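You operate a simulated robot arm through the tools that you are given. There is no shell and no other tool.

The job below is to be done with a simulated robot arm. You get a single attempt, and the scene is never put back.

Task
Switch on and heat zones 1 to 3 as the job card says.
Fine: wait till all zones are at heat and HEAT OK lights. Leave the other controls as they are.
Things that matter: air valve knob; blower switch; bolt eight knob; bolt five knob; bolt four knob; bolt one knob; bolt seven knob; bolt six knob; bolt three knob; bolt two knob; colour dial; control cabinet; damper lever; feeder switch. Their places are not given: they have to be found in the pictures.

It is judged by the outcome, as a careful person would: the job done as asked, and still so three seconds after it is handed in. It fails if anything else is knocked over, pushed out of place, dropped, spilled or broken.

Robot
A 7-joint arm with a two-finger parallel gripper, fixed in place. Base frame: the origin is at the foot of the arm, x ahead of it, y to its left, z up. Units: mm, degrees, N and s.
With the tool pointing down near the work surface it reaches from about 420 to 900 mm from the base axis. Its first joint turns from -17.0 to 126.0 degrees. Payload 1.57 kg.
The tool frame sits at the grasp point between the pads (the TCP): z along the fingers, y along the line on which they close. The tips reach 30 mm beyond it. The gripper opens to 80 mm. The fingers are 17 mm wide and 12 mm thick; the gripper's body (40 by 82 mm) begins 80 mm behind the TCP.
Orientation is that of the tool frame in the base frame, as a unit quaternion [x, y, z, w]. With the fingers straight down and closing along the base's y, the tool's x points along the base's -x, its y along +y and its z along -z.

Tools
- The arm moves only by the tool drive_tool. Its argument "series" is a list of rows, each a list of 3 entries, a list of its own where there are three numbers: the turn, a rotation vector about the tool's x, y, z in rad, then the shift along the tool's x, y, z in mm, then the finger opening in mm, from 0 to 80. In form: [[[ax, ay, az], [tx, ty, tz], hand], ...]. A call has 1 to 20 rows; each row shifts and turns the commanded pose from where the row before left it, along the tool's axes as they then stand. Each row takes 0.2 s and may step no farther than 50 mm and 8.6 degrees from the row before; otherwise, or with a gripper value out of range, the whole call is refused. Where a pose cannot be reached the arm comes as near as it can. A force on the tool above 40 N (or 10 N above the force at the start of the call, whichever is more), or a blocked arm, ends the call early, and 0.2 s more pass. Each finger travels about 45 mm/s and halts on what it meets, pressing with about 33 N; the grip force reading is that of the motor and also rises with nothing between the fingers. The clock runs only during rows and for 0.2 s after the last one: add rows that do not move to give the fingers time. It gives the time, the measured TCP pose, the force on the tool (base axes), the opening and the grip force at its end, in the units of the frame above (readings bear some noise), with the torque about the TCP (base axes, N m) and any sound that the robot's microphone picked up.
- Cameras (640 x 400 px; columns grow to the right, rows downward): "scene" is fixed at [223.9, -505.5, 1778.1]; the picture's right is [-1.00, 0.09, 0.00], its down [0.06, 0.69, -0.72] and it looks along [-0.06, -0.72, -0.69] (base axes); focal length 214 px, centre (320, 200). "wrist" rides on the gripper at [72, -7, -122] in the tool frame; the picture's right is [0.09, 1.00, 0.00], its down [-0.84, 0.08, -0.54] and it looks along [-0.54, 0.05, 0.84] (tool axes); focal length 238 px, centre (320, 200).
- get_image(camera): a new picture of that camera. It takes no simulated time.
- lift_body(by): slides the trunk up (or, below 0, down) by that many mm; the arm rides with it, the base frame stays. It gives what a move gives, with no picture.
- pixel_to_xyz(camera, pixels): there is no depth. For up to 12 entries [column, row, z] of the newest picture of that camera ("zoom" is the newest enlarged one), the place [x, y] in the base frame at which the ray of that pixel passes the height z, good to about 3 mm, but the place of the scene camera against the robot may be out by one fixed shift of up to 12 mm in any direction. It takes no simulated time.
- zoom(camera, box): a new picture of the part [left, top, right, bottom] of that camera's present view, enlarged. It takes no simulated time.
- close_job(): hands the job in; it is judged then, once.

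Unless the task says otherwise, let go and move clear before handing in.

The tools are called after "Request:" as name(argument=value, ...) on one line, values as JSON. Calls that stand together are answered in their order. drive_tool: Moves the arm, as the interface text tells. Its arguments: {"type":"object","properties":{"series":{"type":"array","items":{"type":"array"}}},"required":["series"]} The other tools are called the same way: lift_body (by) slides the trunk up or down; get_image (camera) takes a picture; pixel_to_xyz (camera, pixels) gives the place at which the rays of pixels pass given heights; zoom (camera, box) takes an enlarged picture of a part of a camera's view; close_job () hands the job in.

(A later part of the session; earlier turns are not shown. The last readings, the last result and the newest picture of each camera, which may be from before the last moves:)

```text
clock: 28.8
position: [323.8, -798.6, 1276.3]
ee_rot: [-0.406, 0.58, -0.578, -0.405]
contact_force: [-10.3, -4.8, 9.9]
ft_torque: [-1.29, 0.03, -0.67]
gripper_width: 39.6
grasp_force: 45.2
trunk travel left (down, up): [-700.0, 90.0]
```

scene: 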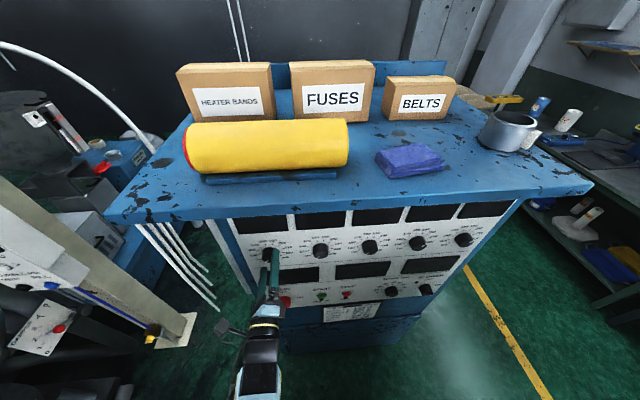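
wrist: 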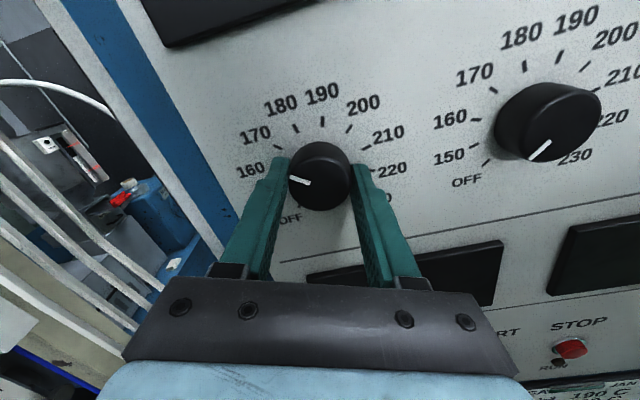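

That worked: the force dropped to roughly 15 N. I'll nudge once more in the same sense and continue turning.

Request:
drive_tool(series=[[[0, 0, 0], [1.5, 0.8, 0.2], 25], [[0, 0, 0.13], [0, 0, 0], 25], [[0, 0, 0.13], [0, 0, 0], 25], [[0, 0, 0.13], [0, 0, 0], 25], [[0, 0, 0.13], [0, 0, 0], 25]])

Request:
get_image(camera="wrist")

```text
clock: 30.0
position: [324.3, -799.0, 1275.7]
ee_rot: [-0.243, 0.666, -0.663, -0.242]
contact_force: [-10.9, 3.3, -4.7]
ft_torque: [0.66, -0.01, 0.53]
gripper_width: 40.0
grasp_force: 44.0
trunk travel left (down, up): [-700.0, 90.0]
```

```text
taken
```

wrist: 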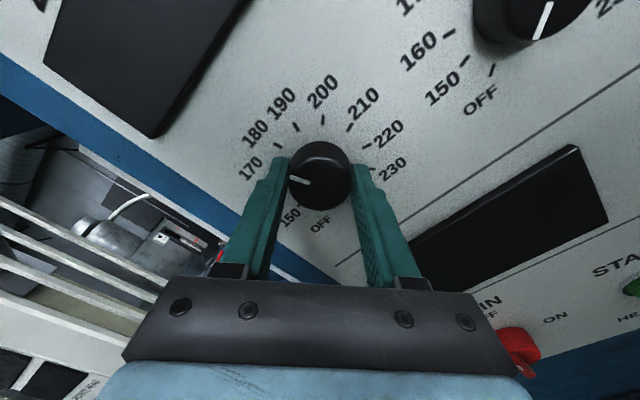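

Forces are low now and the pointer is at about 175 (112° turned). I'll finish the remaining 38°.

Request:
drive_tool(series=[[[0, 0, 0.1328], [0, 0, 0], 25], [[0, 0, 0.1328], [0, 0, 0], 25], [[0, 0, 0.1328], [0, 0, 0], 25], [[0, 0, 0.1328], [0, 0, 0], 25], [[0, 0, 0.1328], [0, 0, 0], 25], [[0, 0, 0], [0, 0, 0], 25]])

Request:
zoom(camera="wrist", box=[230, 80, 410, 240])

Request:
get_image(camera="wrist")

```text
clock: 31.4
position: [324.8, -799.8, 1275.1]
ee_rot: [-0.013, 0.71, -0.704, -0.013]
contact_force: [-9.1, 13.4, -20.0]
ft_torque: [0.68, -0.01, 0.05]
gripper_width: 39.8
grasp_force: 44.9
trunk travel left (down, up): [-700.0, 90.0]
```

```text
2.50 times, centred on (320, 160) of wrist
```

zoom: 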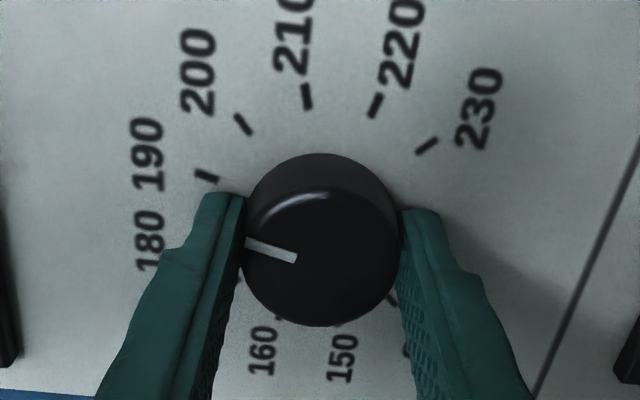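

```text
taken
```

wrist: 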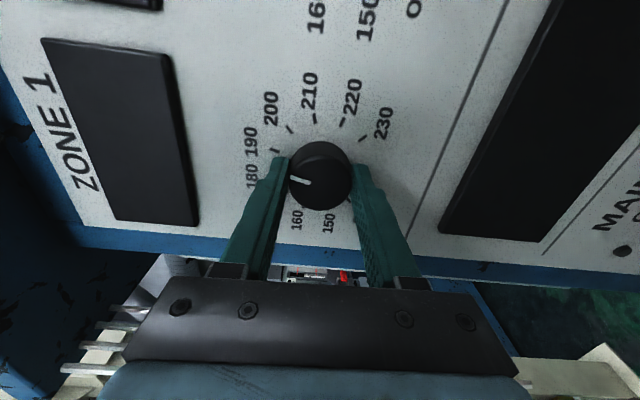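

The pointer lines up with the 190 tick, both lying about 17-19° above the pad line in the zoom, after a 150° turn. I'll relieve the residual side force and then open the fingers gently.

Request:
drive_tool(series=[[[0, 0, 0], [1.0, 2.0, -0.7], 25], [[0, 0, 0], [0, 0, 0], 25]])

Request:
drive_tool(series=[[[0, 0, 0], [0, 0, 0], 44], [[0, 0, 0], [0, 0, 0], 55], [[0, 0, 0], [0, 0, 0], 70], [[0, 0, 0], [0, 0, 0], 80], [[0, 0, 0], [0, 0, 0], 80]])

Request:
zoom(camera="wrist", box=[230, 80, 410, 240])

```text
clock: 32.0
position: [323.9, -799.2, 1274.9]
ee_rot: [-0.014, 0.708, -0.706, -0.013]
contact_force: [-3.7, 6.1, -14.9]
ft_torque: [0.53, 0.0, -0.29]
gripper_width: 39.9
grasp_force: 44.4
trunk travel left (down, up): [-700.0, 90.0]
```

```text
clock: 33.2
position: [323.7, -799.2, 1273.5]
ee_rot: [-0.013, 0.708, -0.706, -0.014]
contact_force: [-0.5, -0.5, -0.4]
ft_torque: [-0.01, 0.0, 0.01]
gripper_width: 79.9
grasp_force: 0.1
trunk travel left (down, up): [-700.0, 90.0]
```

```text
2.50 times, centred on (320, 160) of wrist
```

zoom: 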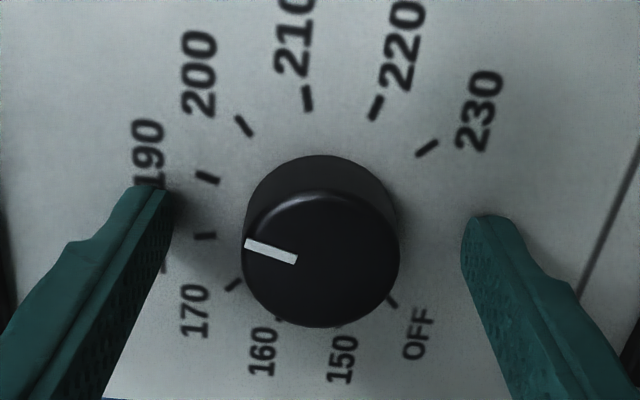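

Zone 1's pointer sits on the 190 tick after release, and the forces are at zero. I'll back straight off and then move toward knob 2.

Request:
drive_tool(series=[[[0, 0, 0], [0, 0, -20], 80], [[0, 0, 0], [0, 0, -30], 80], [[0, 0, 0], [0, 0, -25], 80], [[0, 0, -0.14], [0, 0, 0], 80], [[0, 0, -0.14], [0, 0, 0], 80], [[0, 0, -0.14], [0, 0, 0], 80], [[0, 0, -0.14], [0, 0, 0], 80], [[0, 0, -0.14], [0, 0, 0], 80], [[0, 0, -0.14], [0, 0, 0], 80], [[0, 0, -0.14], [0, 0, 0], 80], [[0, 0, -0.14], [0, 0, 0], 80], [[0, 0, -0.14], [0, 0, 0], 80], [[0, 0, -0.14], [0, 0, 0], 80], [[0, 0, -0.14], [0, 0, 0], 80]])

Request:
get_image(camera="wrist")

Request:
zoom(camera="scene", box=[220, 220, 360, 310])

```text
clock: 36.2
position: [324.3, -724.2, 1275.9]
ee_rot: [0.502, -0.499, 0.498, 0.501]
contact_force: [-0.1, -0.6, 0.1]
ft_torque: [-0.03, 0.02, -0.02]
gripper_width: 79.9
grasp_force: 0.1
trunk travel left (down, up): [-700.0, 90.0]
```

```text
taken
```

wrist: 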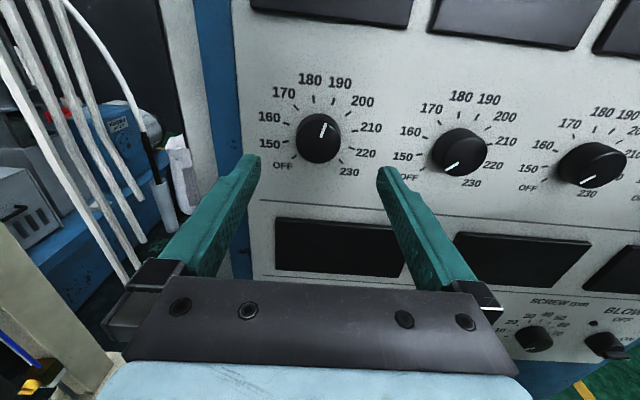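

```text
4.44 times, centred on (290, 265) of scene
```

zoom: 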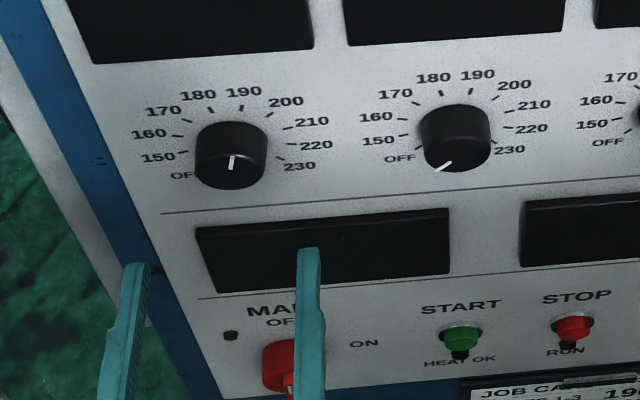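

The tool is camera-up again. I'll zoom to check zone 1's pointer against its 190 tick in this upright view, and at the same time step toward knob 2.

Request:
zoom(camera="wrist", box=[260, 70, 400, 190])

Request:
drive_tool(series=[[[0, 0, 0], [0, 30, 0], 80], [[0, 0, 0], [0, 30, 0], 80], [[0, 0, 0], [0, 30, 0], 80], [[0, 0, 0], [0, 30, 0], 80]])

Request:
get_image(camera="wrist")

```text
3.33 times, centred on (330, 130) of wrist
```

zoom: 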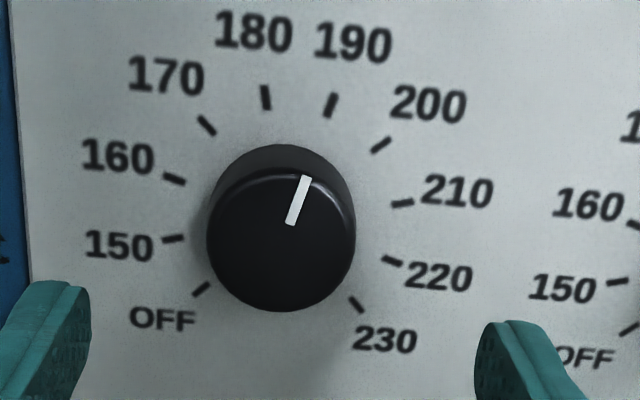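

```text
clock: 37.4
position: [341.9, -684.4, 1282.0]
ee_rot: [0.557, -0.441, 0.545, 0.446]
contact_force: [-0.3, -0.1, -0.2]
ft_torque: [0.04, 0.0, -0.02]
gripper_width: 80.2
grasp_force: 0.0
out of reach, approached as far as the arm can: row 3, 4
trunk travel left (down, up): [-700.0, 90.0]
stopped in row 4: the arm was blocked; the commanded pose is now the measured one
```

```text
taken
```

wrist: 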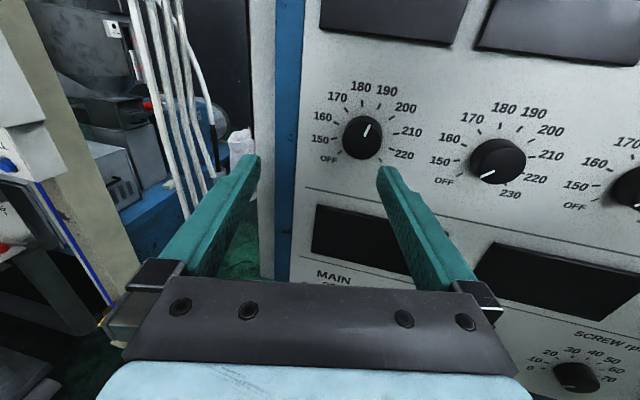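

Zone 1's pointer and the 190 tick are parallel in the upright zoom, both about 17.7°. Moving to -x stalled again, but the limit eased earlier when the tool was higher relative to the trunk. I'll lower the trunk 200 mm, then raise the tool back up.

Request:
lift_body(by=-200)

Request:
get_image(camera="wrist")

Request:
get_image(camera="scene")

```text
clock: 39.6
position: [342.9, -684.9, 1079.8]
ee_rot: [0.557, -0.44, 0.545, 0.446]
contact_force: [-0.6, 0.0, -0.1]
ft_torque: [0.0, 0.0, 0.01]
gripper_width: 80.3
grasp_force: 0.1
trunk travel left (down, up): [-500.0, 290.0]
```

```text
taken
```

wrist: 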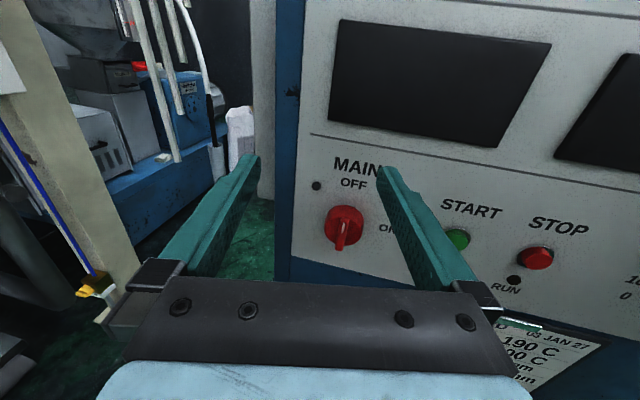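

```text
taken
```

scene: 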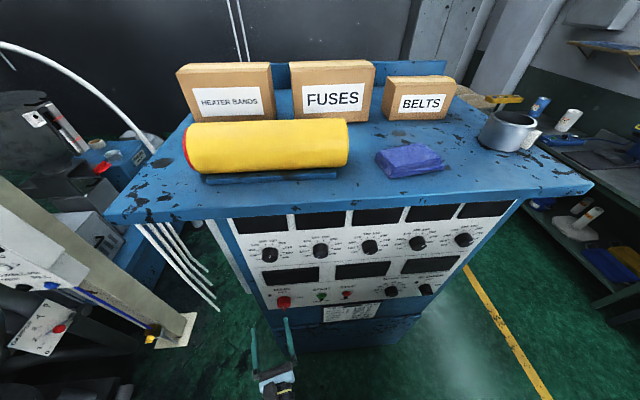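

With the trunk lowered, MAIN (wrist (343, 228)) is right ahead. Since MAIN has the same x as zone 1, I'll do it now from the arm posture that worked: square up and return to x≈324, y≈-724, then lower the trunk to its height.

Request:
drive_tool(series=[[[-0.108, 0.003, 0.009], [0, 0, 10], 80], [[-0.108, 0.003, 0.009], [0, 0, 10], 80], [[0, 0, 0], [0, 9, 15], 80], [[0, 0, 0], [0, 9, 10], 80]])

Request:
lift_body(by=-100)

Request:
get_image(camera="wrist")

Request:
get_image(camera="scene")

```text
clock: 40.6
position: [328.6, -728.9, 1081.0]
ee_rot: [0.5, -0.5, 0.5, 0.499]
contact_force: [0.2, 0.3, 0.4]
ft_torque: [-0.03, 0.02, 0.02]
gripper_width: 79.8
grasp_force: 0.0
trunk travel left (down, up): [-500.0, 290.0]
```

```text
clock: 41.9
position: [328.4, -729.9, 980.9]
ee_rot: [0.501, -0.5, 0.5, 0.499]
contact_force: [-0.4, -0.6, 0.0]
ft_torque: [-0.01, 0.0, 0.0]
gripper_width: 80.1
grasp_force: 0.0
trunk travel left (down, up): [-400.0, 390.0]
```

```text
taken
```

wrist: 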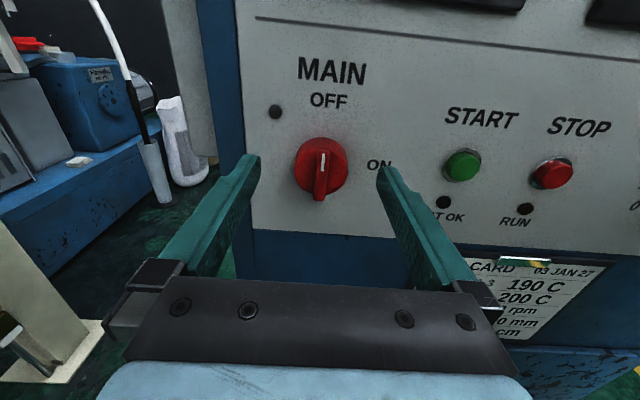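

```text
taken
```

scene: 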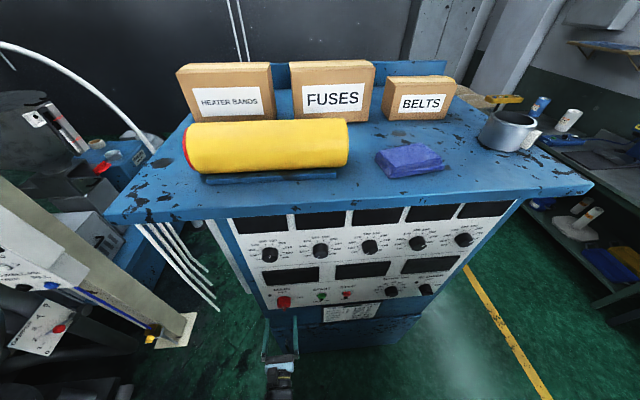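

The tool is square in front of MAIN. I'll zoom in on the switch, which looks like a red disc with a vertical bar handle, to see its shape and centre.

Request:
zoom(camera="wrist", box=[260, 90, 400, 220])

Request:
zoom(camera="scene", box=[250, 280, 330, 330])

```text
3.08 times, centred on (330, 155) of wrist
```

zoom: 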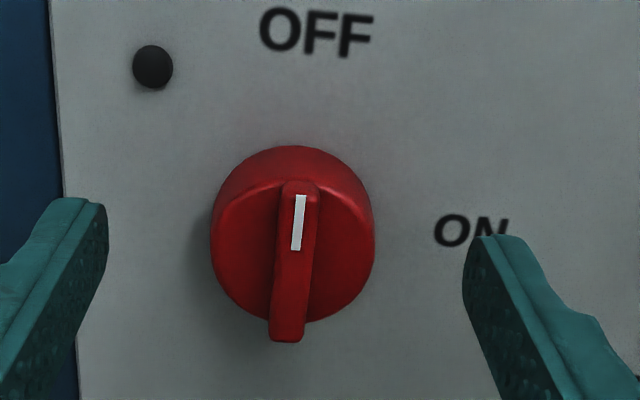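

```text
8.00 times, centred on (290, 305) of scene
```

zoom: 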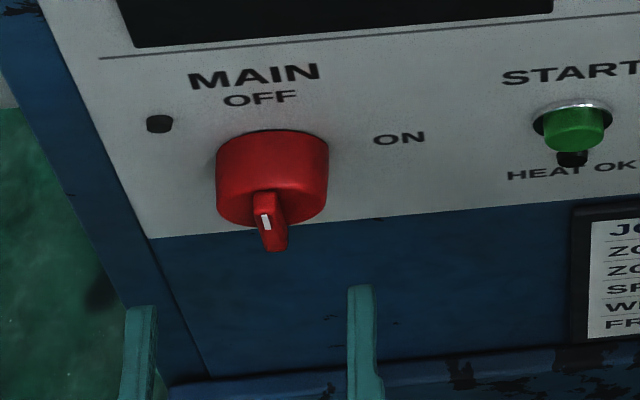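

MAIN is a red disc about 50 mm across with a narrow bar handle in front. I'll lower the trunk 28 mm to its approximate height and look again, which also gives parallax for its depth.

Request:
lift_body(by=-28)

Request:
zoom(camera="wrist", box=[260, 60, 400, 190])

```text
clock: 42.6
position: [327.9, -729.1, 951.8]
ee_rot: [-0.5, 0.5, -0.5, -0.5]
contact_force: [0.0, 0.2, -0.2]
ft_torque: [0.02, 0.0, -0.01]
gripper_width: 79.9
grasp_force: 0.0
trunk travel left (down, up): [-372.0, 418.0]
```

```text
3.08 times, centred on (330, 125) of wrist
```

zoom: 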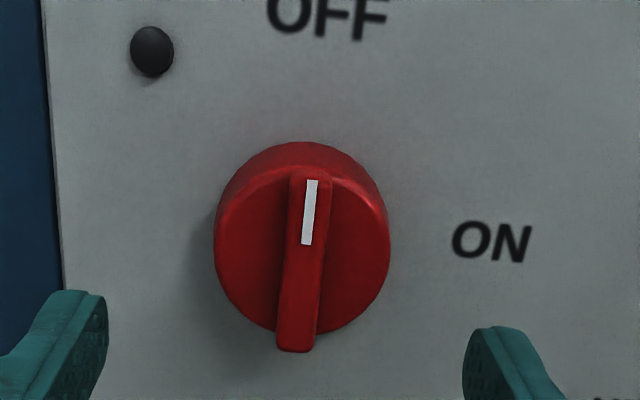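

From the two heights, MAIN's disc front comes out at about (325, -812, 954) and the bar handle is 10 mm wide, 50 mm long and sticks out about 13 mm. I'll advance so the pads bracket the bar with the tips 3 mm short of the disc.

Request:
drive_tool(series=[[[0, 0, 0], [0.7, 1, 15], 80], [[0, 0, 0], [0.7, 1, 15], 80], [[0, 0, 0], [0.8, 1.1, 12], 60], [[0, 0, 0], [0, 0, 7], 40], [[0, 0, 0], [0, 0, 0], 30], [[0, 0, 0], [0, 0, 0], 30]])

Request:
get_image(camera="wrist")

Request:
zoom(camera="scene", box=[250, 280, 330, 330])

```text
clock: 44.0
position: [324.8, -777.8, 955.1]
ee_rot: [-0.499, 0.502, -0.499, -0.5]
contact_force: [-2.8, 6.7, -0.5]
ft_torque: [-0.03, 0.0, -0.17]
gripper_width: 48.5
grasp_force: 30.3
trunk travel left (down, up): [-372.0, 418.0]
```

```text
taken
```

wrist: 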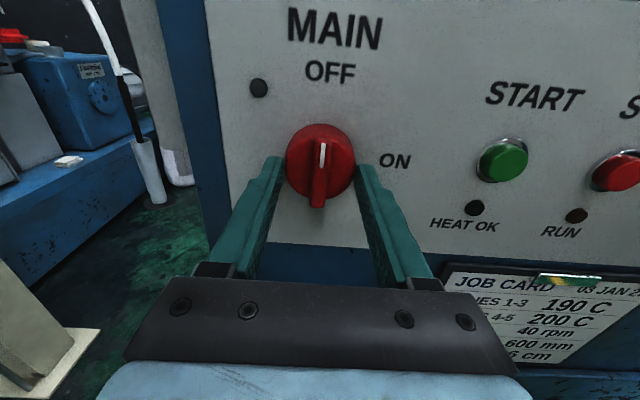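

```text
8.00 times, centred on (290, 305) of scene
```

zoom: 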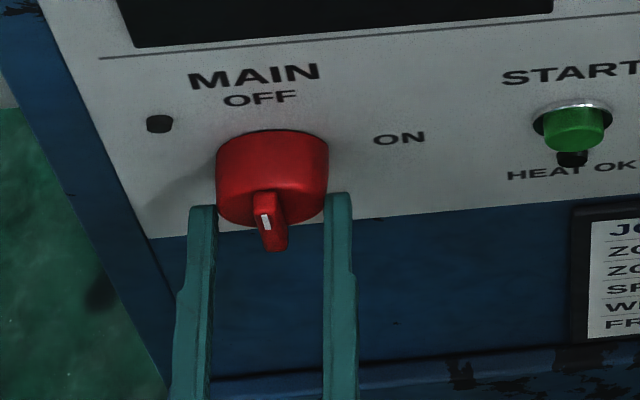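

The pads met the disc itself (width 48.5 mm) rather than the bar, so the disc front is slightly nearer than I estimated. The friction grip worked well on zone 1, so I'll open, advance for a deep grip on the disc body, and close again.

Request:
drive_tool(series=[[[0, 0, 0], [0, 0, 0], 60], [[0, 0, 0], [0, 0, 0], 70], [[0, 0, 0], [0, 0, 7], 70], [[0, 0, 0], [0, 0, 7], 70], [[0, 0, 0], [0, 0, 5], 70]])

Request:
get_image(camera="wrist")

```text
clock: 45.2
position: [325.0, -797.1, 954.8]
ee_rot: [-0.5, 0.501, -0.5, -0.5]
contact_force: [0.2, 0.7, -0.7]
ft_torque: [0.04, 0.0, 0.05]
gripper_width: 69.9
grasp_force: 0.1
trunk travel left (down, up): [-372.0, 418.0]
```

```text
taken
```

wrist: 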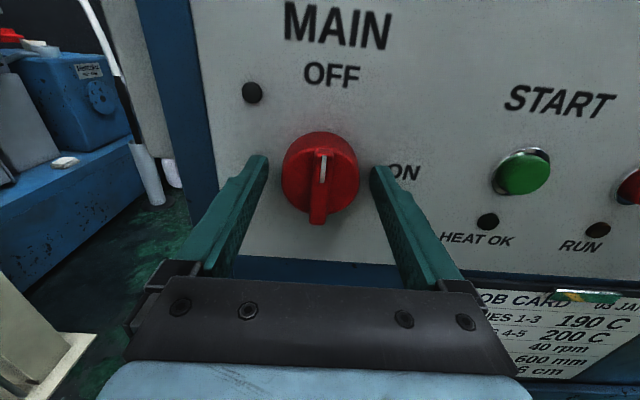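

The disc sits centred between the pads, at about (320, 182), with no contact force. I'll close on it and turn clockwise 90° from OFF to ON.

Request:
drive_tool(series=[[[0, 0, 0], [0, 0, 0], 35], [[0, 0, 0], [0, 0, 0], 35], [[0, 0, 0], [0, 0, 0], 35], [[0, 0, 0], [0, 0, 0], 35], [[0, 0, 0.13], [0, 0, 0], 35], [[0, 0, 0.13], [0, 0, 0], 35], [[0, 0, 0.13], [0, 0, 0], 35]])

Request:
get_image(camera="wrist")

```text
clock: 46.8
position: [325.6, -797.8, 955.2]
ee_rot: [-0.393, 0.589, -0.587, -0.393]
contact_force: [-4.1, 2.6, -0.7]
ft_torque: [-0.18, 0.01, -0.18]
gripper_width: 49.9
grasp_force: 45.5
trunk travel left (down, up): [-372.0, 418.0]
```

```text
taken
```

wrist: 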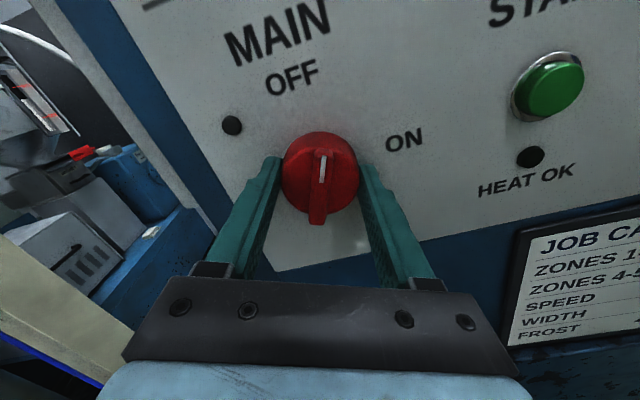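

The disc turns with the grip and forces stay low. I'll complete the remaining 68°.

Request:
drive_tool(series=[[[0, 0, 0.1312], [0, 0, 0], 35], [[0, 0, 0.1312], [0, 0, 0], 35], [[0, 0, 0.1312], [0, 0, 0], 35], [[0, 0, 0.1312], [0, 0, 0], 35], [[0, 0, 0.1312], [0, 0, 0], 35], [[0, 0, 0.1312], [0, 0, 0], 35], [[0, 0, 0.1312], [0, 0, 0], 35], [[0, 0, 0.1312], [0, 0, 0], 35], [[0, 0, 0.1312], [0, 0, 0], 35], [[0, 0, 0], [0, 0, 0], 35]])

Request:
get_image(camera="wrist")

Request:
get_image(camera="scene")

```text
clock: 49.0
position: [324.6, -796.5, 955.5]
ee_rot: [0.002, 0.707, -0.707, 0.002]
contact_force: [-8.2, 17.4, -4.4]
ft_torque: [-0.06, 0.11, -0.04]
gripper_width: 49.9
grasp_force: 45.4
trunk travel left (down, up): [-372.0, 418.0]
```

```text
taken
```

wrist: 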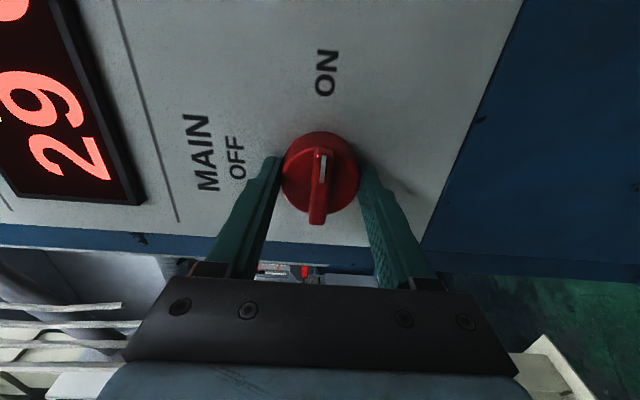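

```text
taken
```

scene: 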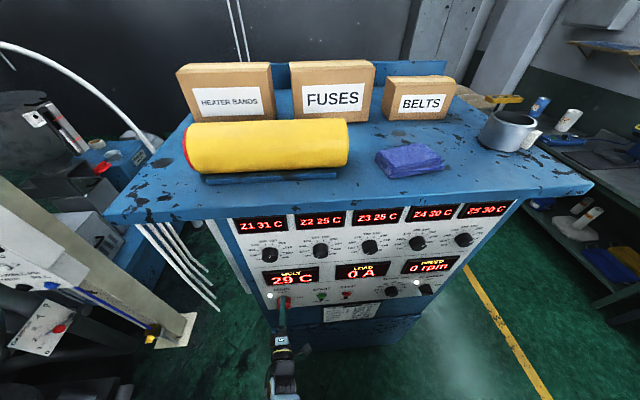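

MAIN is on: the displays lit (Z1 31 C, Z2 25, Z3 25, Z4 30, Z5 30) and the MAIN lamp glows at (269, 295). I'll relieve the grip, open and back off.

Request:
drive_tool(series=[[[0, 0, 0], [0.5, 0.5, -1], 35], [[0, 0, 0], [0, 0, 0], 55], [[0, 0, 0], [0, 0, 0], 75], [[0, 0, 0], [0, 0, 0], 75], [[0, 0, 0], [0, 0, -20], 75], [[0, 0, 0], [0, 0, -30], 75], [[0, 0, 0], [0, 0, -30], 80]])

Request:
get_image(camera="wrist")

Request:
zoom(camera="scene", box=[225, 195, 525, 325])

```text
clock: 50.6
position: [323.4, -717.5, 953.8]
ee_rot: [0.001, 0.708, -0.707, 0.001]
contact_force: [-0.7, -0.1, 1.2]
ft_torque: [-0.01, -0.02, -0.01]
gripper_width: 80.2
grasp_force: 0.1
trunk travel left (down, up): [-372.0, 418.0]
```

```text
taken
```

wrist: 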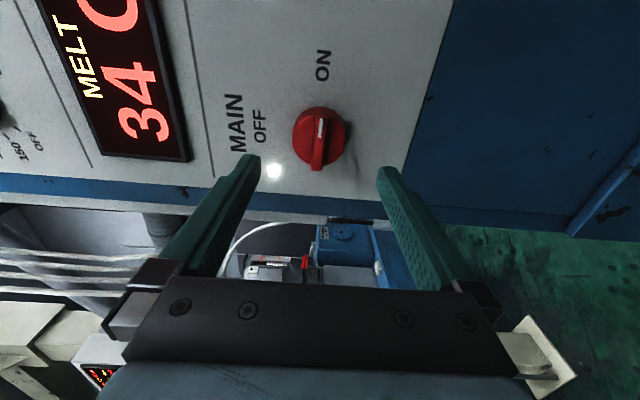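

```text
2.13 times, centred on (375, 260) of scene
```

zoom: 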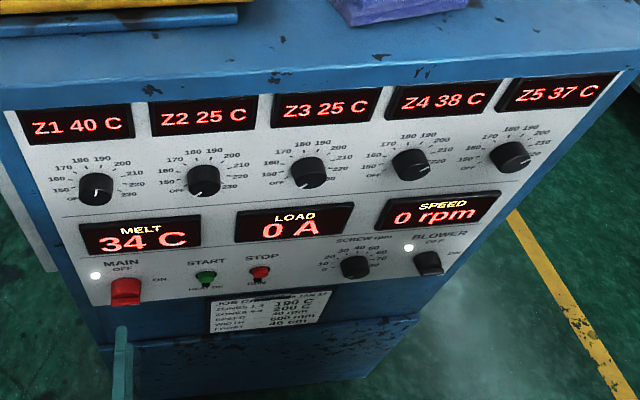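

MAIN's handle points to ON, its lamp is lit, and the zones are heating (Z1 40 C, Z4 38, Z5 37). Next I'll look for an arm posture that reaches knobs 2 and 3: raise the tool relative to the trunk and try toward -x at a safe standoff.

Request:
drive_tool(series=[[[0, 0, 0], [0, -40, 0], 80], [[0, 0, 0], [0, -40, 0], 80], [[0, 0, 0], [0, -40, 0], 80], [[0, 0, 0], [0, -40, 0], 80], [[0, 0, 0], [30, 0, 0], 80], [[0, 0, 0], [30, 0, 0], 80], [[0, 0, 0], [30, 0, 0], 80], [[0, 0, 0], [30, 0, 0], 80]])

Request:
get_image(camera="scene")

```text
clock: 52.4
position: [205.9, -718.6, 1113.6]
ee_rot: [0.0, 0.708, -0.706, 0.001]
contact_force: [-0.4, -0.4, 0.0]
ft_torque: [0.02, -0.01, -0.01]
gripper_width: 80.1
grasp_force: 0.1
trunk travel left (down, up): [-372.0, 418.0]
```

```text
taken
```

scene: 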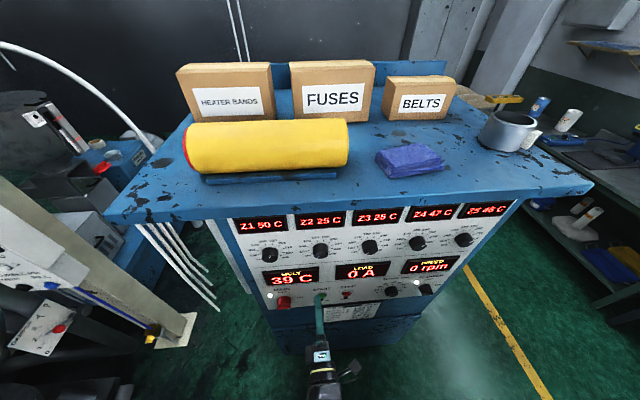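

No limit this time: x=206 at z=1114 with the trunk low. I'll continue toward -x to see whether knob 3's x≈50 is reachable too.

Request:
drive_tool(series=[[[0, 0, 0], [30, 0, 0], 80], [[0, 0, 0], [30, 0, 0], 80], [[0, 0, 0], [30, 0, 0], 80], [[0, 0, 0], [30, 0, 0], 80], [[0, 0, 0], [30, 0, 0], 80]])

```text
clock: 53.6
position: [77.8, -722.2, 1129.5]
ee_rot: [0.004, 0.711, -0.703, -0.005]
contact_force: [0.0, 0.0, -0.1]
ft_torque: [0.03, 0.04, 0.01]
gripper_width: 80.1
grasp_force: 0.1
out of reach, approached as far as the arm can: row 4, 5
trunk travel left (down, up): [-372.0, 418.0]
```

The arm reached x≈78 before a limit, with the pose pushed upward, so a little more height should help. I'll raise it and try again.

Request:
drive_tool(series=[[[0, 0, 0], [0, -35, 0], 80], [[0, 0, 0], [0, -35, 0], 80], [[0, 0, 0], [25, 0, 0], 80], [[0, 0, 0], [20, 0, 0], 80]])

```text
clock: 54.6
position: [35.2, -722.7, 1200.2]
ee_rot: [0.001, 0.71, -0.705, -0.002]
contact_force: [0.5, 0.0, 0.5]
ft_torque: [0.03, 0.03, -0.01]
gripper_width: 80.3
grasp_force: 0.0
out of reach, approached as far as the arm can: row 4
trunk travel left (down, up): [-372.0, 418.0]
```

Now x=35 is reachable at z=1200, so knob 3 is within reach with this low trunk. I'll go up to knob height and look.

Request:
drive_tool(series=[[[0, 0, 0], [-8, -37, 0], 80], [[0, 0, 0], [-8, -37, 0], 80], [[0, 0, 0], [0, 0, 0], 80]])

Request:
get_image(camera="wrist")

Request:
get_image(camera="scene")

```text
clock: 55.4
position: [51.7, -724.0, 1274.8]
ee_rot: [-0.001, 0.708, -0.707, 0.001]
contact_force: [-0.6, -0.7, -0.1]
ft_torque: [-0.03, 0.01, 0.02]
gripper_width: 79.9
grasp_force: 0.0
trunk travel left (down, up): [-372.0, 418.0]
```

```text
taken
```

wrist: 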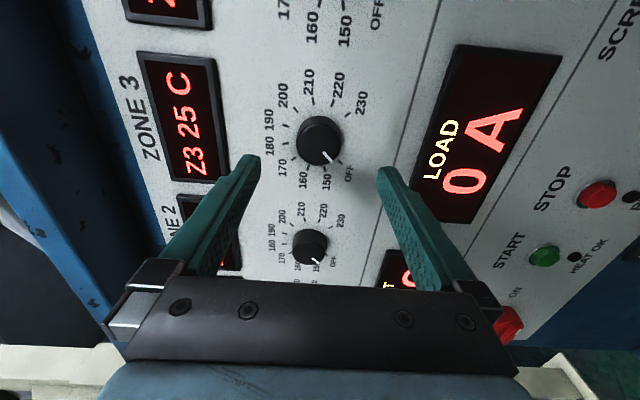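

```text
taken
```

scene: 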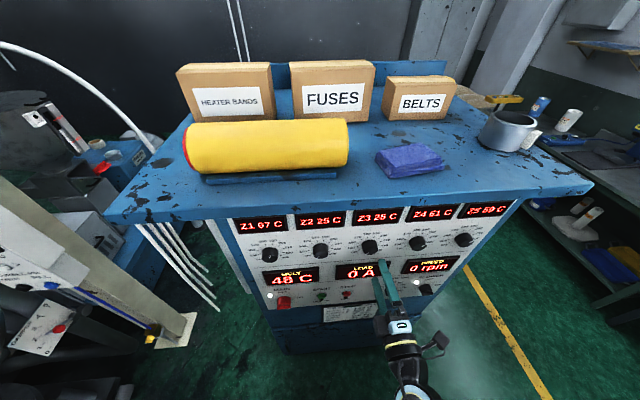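

I'm square in front of knob 3 (wrist (318, 142); its display reads Z3 25 C). I'll roll back about 150° here at standoff to check that the full turn is available.

Request:
drive_tool(series=[[[0, 0, -0.138], [0, 0, 0], 80], [[0, 0, -0.138], [0, 0, 0], 80], [[0, 0, -0.138], [0, 0, 0], 80], [[0, 0, -0.138], [0, 0, 0], 80], [[0, 0, -0.138], [0, 0, 0], 80], [[0, 0, -0.138], [0, 0, 0], 80], [[0, 0, -0.138], [0, 0, 0], 80], [[0, 0, -0.138], [0, 0, 0], 80], [[0, 0, -0.138], [0, 0, 0], 80], [[0, 0, -0.138], [0, 0, 0], 80], [[0, 0, -0.138], [0, 0, 0], 80], [[0, 0, -0.138], [0, 0, 0], 80], [[0, 0, -0.138], [0, 0, 0], 80], [[0, 0, -0.138], [0, 0, 0], 80], [[0, 0, -0.138], [0, 0, 0], 80], [[0, 0, -0.138], [0, 0, 0], 80], [[0, 0, -0.138], [0, 0, 0], 80], [[0, 0, -0.138], [0, 0, 0], 80], [[0, 0, -0.138], [0, 0, 0], 80]])

Request:
get_image(camera="wrist")

```text
clock: 59.4
position: [52.4, -722.4, 1276.0]
ee_rot: [0.684, -0.181, 0.181, 0.683]
contact_force: [-0.3, 0.6, -0.1]
ft_torque: [-0.02, 0.04, -0.01]
gripper_width: 79.6
grasp_force: 0.1
trunk travel left (down, up): [-372.0, 418.0]
```

```text
taken
```

wrist: 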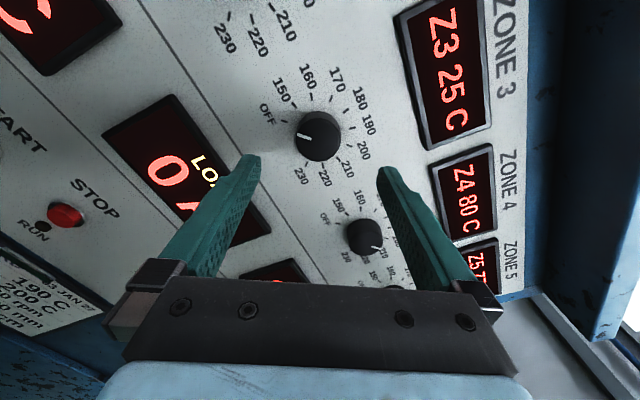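

The full 150° roll is free here. I'll zoom on knob 3 to get its centre before advancing.

Request:
zoom(camera="wrist", box=[250, 80, 390, 190])

```text
3.64 times, centred on (320, 135) of wrist
```

zoom: 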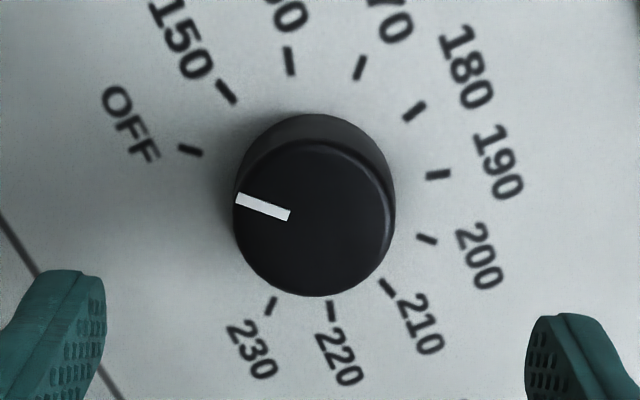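

Knob 3's cap centre computes to about (54, -811, 1274.5). I'll advance around it, stopping a little short to verify centring.

Request:
drive_tool(series=[[[0, 0, 0], [0.3, -0.6, 25], 80], [[0, 0, 0], [0.3, -0.6, 25], 80], [[0, 0, 0], [0.3, -0.5, 18], 80], [[0, 0, 0], [0, 0, 8], 80]])

Request:
zoom(camera="wrist", box=[240, 100, 400, 240])

Request:
zoom(camera="scene", box=[310, 200, 440, 300])

```text
clock: 60.4
position: [52.5, -797.9, 1274.9]
ee_rot: [0.684, -0.181, 0.182, 0.683]
contact_force: [-0.5, 0.0, -0.2]
ft_torque: [0.02, 0.02, 0.0]
gripper_width: 80.1
grasp_force: 0.1
trunk travel left (down, up): [-372.0, 418.0]
```

```text
2.86 times, centred on (320, 170) of wrist
```

zoom: 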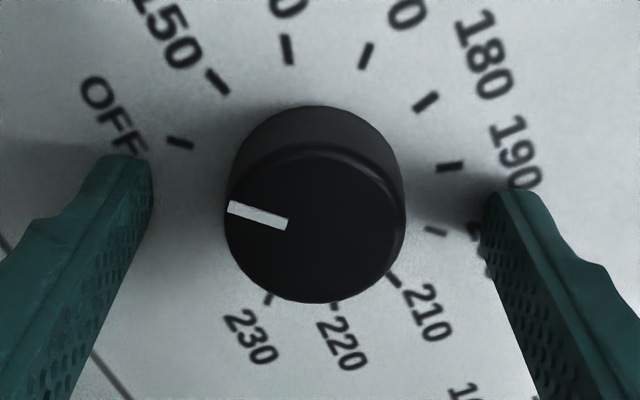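

```text
4.00 times, centred on (375, 250) of scene
```

zoom: 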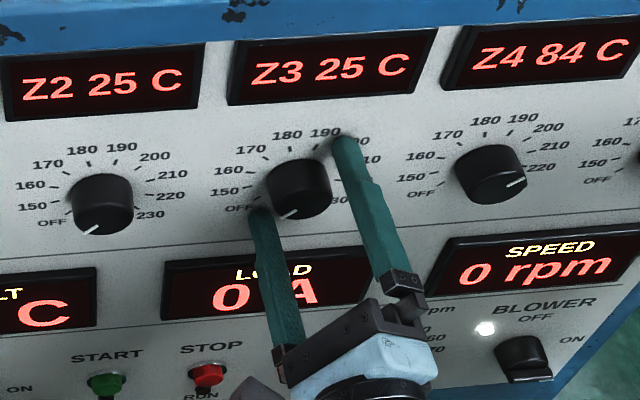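

Centring is off by about 2 mm: the cap centre is at zoom (315, 223) against an expected tool-axis pixel of (321, 181). I'll correct that, then close on knob 3.

Request:
drive_tool(series=[[[0, 0, 0], [1.8, -1.4, 2], 80], [[0, 0, 0], [0, 0, 0], 60], [[0, 0, 0], [0, 0, 0], 25], [[0, 0, 0], [0, 0, 0], 25], [[0, 0, 0], [0, 0, 0], 25], [[0, 0, 0], [0, 0, 0], 25]])

Request:
get_image(camera="wrist")

```text
clock: 61.8
position: [54.6, -799.3, 1275.2]
ee_rot: [0.683, -0.182, 0.182, 0.683]
contact_force: [-2.9, -2.8, 9.7]
ft_torque: [-0.23, -0.03, -0.22]
gripper_width: 40.0
grasp_force: 37.7
trunk travel left (down, up): [-372.0, 418.0]
```

```text
taken
```

wrist: 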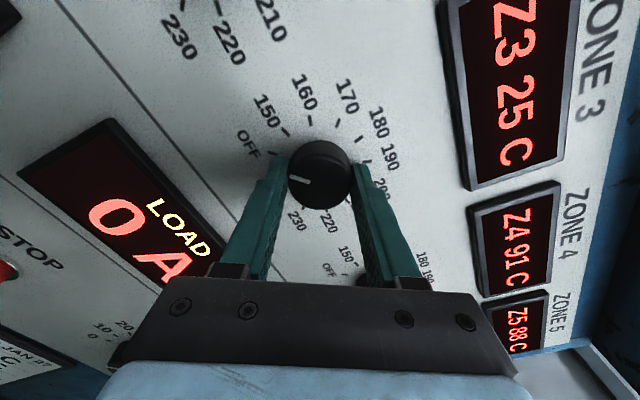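

Knob 3 is gripped (40.0 mm), with about 10 N along the closing direction. I'll shift 1 mm to relieve that and begin the clockwise turn.

Request:
drive_tool(series=[[[0, 0, 0], [0, 1.0, 0], 25], [[0, 0, 0.13], [0, 0, 0], 25], [[0, 0, 0.13], [0, 0, 0], 25], [[0, 0, 0.13], [0, 0, 0], 25], [[0, 0, 0.13], [0, 0, 0], 25], [[0, 0, 0.13], [0, 0, 0], 25], [[0, 0, 0.13], [0, 0, 0], 25]])

Request:
get_image(camera="wrist")

```text
clock: 63.4
position: [54.4, -798.2, 1275.8]
ee_rot: [0.563, -0.429, 0.428, 0.562]
contact_force: [-5.1, 27.4, -11.4]
ft_torque: [0.26, 0.0, -0.37]
gripper_width: 39.9
grasp_force: 45.0
trunk travel left (down, up): [-372.0, 418.0]
```

```text
taken
```

wrist: 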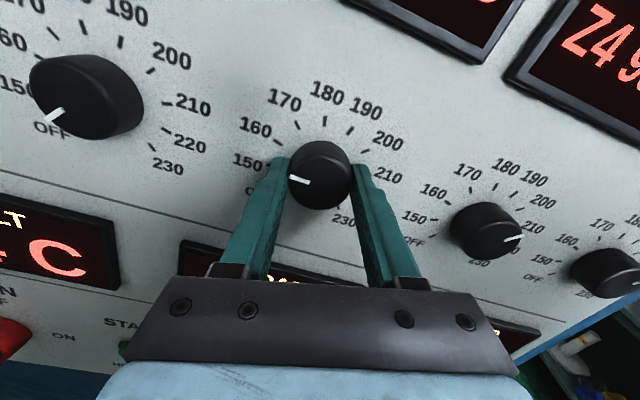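

The knob is turning with the grip, but 27 N pushes the tool away from the panel. I'll ease back slightly in that direction and continue.

Request:
drive_tool(series=[[[0, 0, 0], [-1.2, 0.2, -1.5], 25], [[0, 0, 0], [0, 0, 0], 25], [[0, 0, 0.13], [0, 0, 0], 25], [[0, 0, 0.13], [0, 0, 0], 25], [[0, 0, 0.13], [0, 0, 0], 25], [[0, 0, 0.13], [0, 0, 0], 25]])

Request:
get_image(camera="wrist")

```text
clock: 64.8
position: [55.8, -800.2, 1274.5]
ee_rot: [-0.434, 0.559, -0.558, -0.434]
contact_force: [-8.2, -16.3, 16.0]
ft_torque: [-0.54, -0.01, -0.4]
gripper_width: 39.8
grasp_force: 44.8
trunk travel left (down, up): [-372.0, 418.0]
```

```text
taken
```

wrist: 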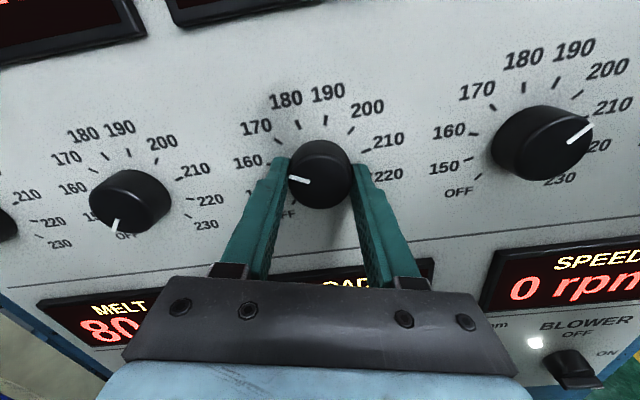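

Forces are moderate, now mostly up and toward the panel, and the pointer is nearing 160. I'll nudge with the force and keep turning.

Request:
drive_tool(series=[[[0, 0, 0], [1.4, 0.3, 0.6], 25], [[0, 0, 0.13], [0, 0, 0], 25], [[0, 0, 0.13], [0, 0, 0], 25], [[0, 0, 0.13], [0, 0, 0], 25], [[0, 0, 0.13], [0, 0, 0], 25]])

```text
clock: 66.0
position: [55.2, -799.6, 1275.6]
ee_rot: [-0.276, 0.652, -0.651, -0.274]
contact_force: [0.4, 15.7, -8.1]
ft_torque: [0.8, 0.01, 0.74]
gripper_width: 39.7
grasp_force: 44.7
trunk travel left (down, up): [-372.0, 418.0]
```

About 104° is done and forces stay modest. I'll ease slightly and finish the last 46°.

Request:
drive_tool(series=[[[0, 0, 0], [-0.4, 0.4, -0.8], 25], [[0, 0, 0.1329], [0, 0, 0], 25], [[0, 0, 0.1329], [0, 0, 0], 25], [[0, 0, 0.1329], [0, 0, 0], 25], [[0, 0, 0.1329], [0, 0, 0], 25], [[0, 0, 0.1329], [0, 0, 0], 25], [[0, 0, 0.1329], [0, 0, 0], 25], [[0, 0, 0], [0, 0, 0], 25]])

Request:
zoom(camera="wrist", box=[230, 80, 410, 240])

```text
clock: 67.8
position: [55.4, -799.6, 1274.6]
ee_rot: [0.001, -0.707, 0.707, 0.002]
contact_force: [-2.3, -10.1, 7.6]
ft_torque: [-0.24, -0.02, 0.26]
gripper_width: 39.6
grasp_force: 44.7
trunk travel left (down, up): [-372.0, 418.0]
```

```text
2.50 times, centred on (320, 160) of wrist
```

zoom: 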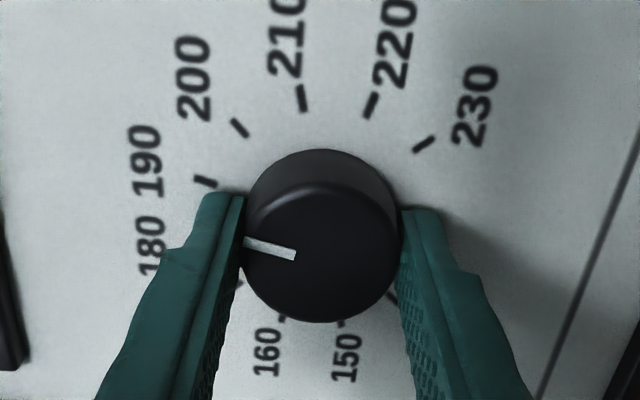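

Pointer and tick look close; I'll zoom tighter to measure the remaining angle before releasing.

Request:
zoom(camera="wrist", box=[285, 145, 360, 215])

Request:
zoom(camera="wrist", box=[250, 120, 325, 190])

Request:
zoom(camera="scene", box=[340, 220, 400, 260])

```text
5.71 times, centred on (322, 180) of wrist
```

zoom: 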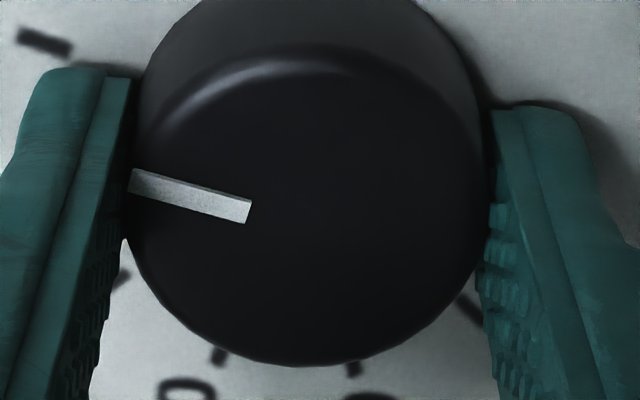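

```text
5.71 times, centred on (288, 155) of wrist
```

zoom: 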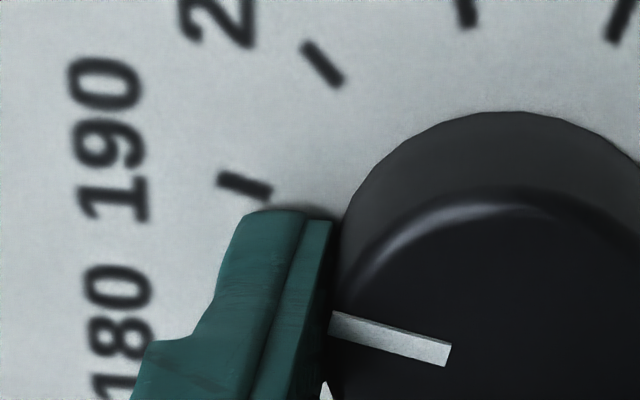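

```text
10.00 times, centred on (370, 240) of scene
```

zoom: 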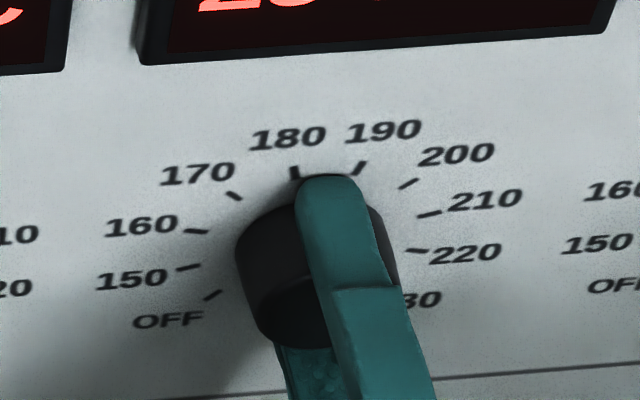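

The mark (about 14-15°) and the 190 tick (about 13°) agree to within 1-2° here. I'll release, back off and check in the upright view as I did for zone 1.

Request:
drive_tool(series=[[[0, 0, 0], [0.3, -0.8, 0.6], 25], [[0, 0, 0], [0, 0, 0], 25], [[0, 0, 0], [0, 0, 0], 44], [[0, 0, 0], [0, 0, 0], 60], [[0, 0, 0], [0, 0, 0], 80], [[0, 0, 0], [0, 0, 0], 80], [[0, 0, 0], [0, 0, -25], 80], [[0, 0, 0], [0, 0, -25], 80], [[0, 0, 0], [0, 0, -25], 80]])

Request:
drive_tool(series=[[[0, 0, -0.142], [0, 0, 0], 80], [[0, 0, -0.142], [0, 0, 0], 80], [[0, 0, -0.142], [0, 0, 0], 80], [[0, 0, -0.142], [0, 0, 0], 80], [[0, 0, -0.142], [0, 0, 0], 80], [[0, 0, -0.142], [0, 0, 0], 80], [[0, 0, -0.142], [0, 0, 0], 80], [[0, 0, -0.142], [0, 0, 0], 80], [[0, 0, -0.142], [0, 0, 0], 80], [[0, 0, -0.142], [0, 0, 0], 80], [[0, 0, -0.142], [0, 0, 0], 80]])

Request:
zoom(camera="wrist", box=[260, 70, 400, 190])

Request:
get_image(camera="wrist")

```text
clock: 69.8
position: [54.3, -724.7, 1275.6]
ee_rot: [-0.002, 0.708, -0.706, -0.001]
contact_force: [-0.5, 0.1, 0.6]
ft_torque: [-0.03, 0.0, -0.05]
gripper_width: 80.0
grasp_force: 0.1
trunk travel left (down, up): [-372.0, 418.0]
```

```text
clock: 72.2
position: [56.0, -724.6, 1274.7]
ee_rot: [-0.5, 0.501, -0.5, -0.499]
contact_force: [-0.6, -1.2, 0.9]
ft_torque: [0.01, 0.0, 0.03]
gripper_width: 79.9
grasp_force: 0.0
trunk travel left (down, up): [-372.0, 418.0]
```

```text
3.33 times, centred on (330, 130) of wrist
```

zoom: 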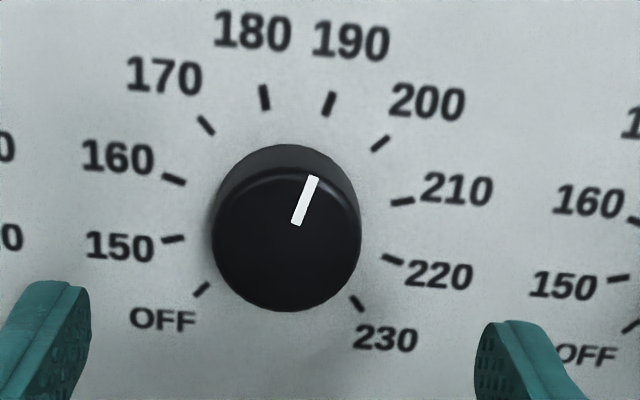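

```text
taken
```

wrist: 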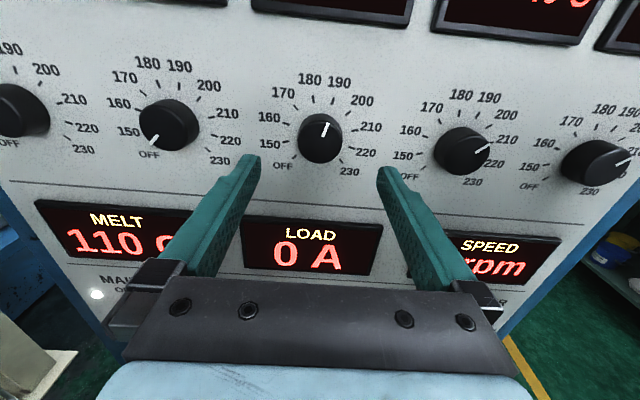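

Zone 3's pointer reads on 190 to within a degree or two, and the displays can confirm it once it's heated. I'll move to knob 2 (x≈190) and roll back for the next grip.

Request:
drive_tool(series=[[[0, 0, 0], [0, -34, 0], 80], [[0, 0, 0], [0, -34, 0], 80], [[0, 0, 0], [0, -34, 0], 80], [[0, 0, 0], [0, -32, 0], 80], [[0, 0, -0.131], [0, 0, 0], 80], [[0, 0, -0.131], [0, 0, 0], 80], [[0, 0, -0.131], [0, 0, 0], 80], [[0, 0, -0.131], [0, 0, 0], 80], [[0, 0, -0.131], [0, 0, 0], 80], [[0, 0, -0.131], [0, 0, 0], 80], [[0, 0, -0.131], [0, 0, 0], 80], [[0, 0, -0.131], [0, 0, 0], 80]])

Request:
get_image(camera="wrist")

Request:
zoom(camera="wrist", box=[250, 80, 390, 190])

```text
clock: 74.8
position: [174.3, -718.7, 1271.3]
ee_rot: [0.683, -0.181, 0.185, 0.683]
contact_force: [-0.5, -0.3, 0.5]
ft_torque: [0.02, -0.01, -0.01]
gripper_width: 80.0
grasp_force: 0.0
out of reach, approached as far as the arm can: row 3, 4
trunk travel left (down, up): [-372.0, 418.0]
```

```text
taken
```

wrist: 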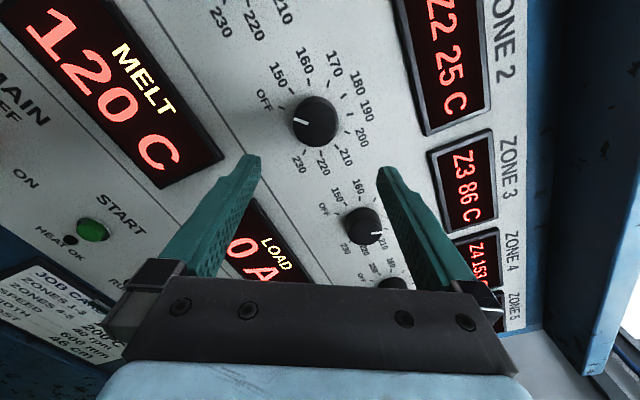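

```text
3.64 times, centred on (320, 135) of wrist
```

zoom: 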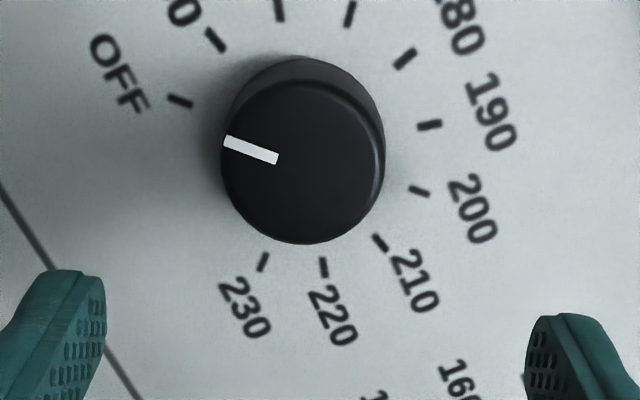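

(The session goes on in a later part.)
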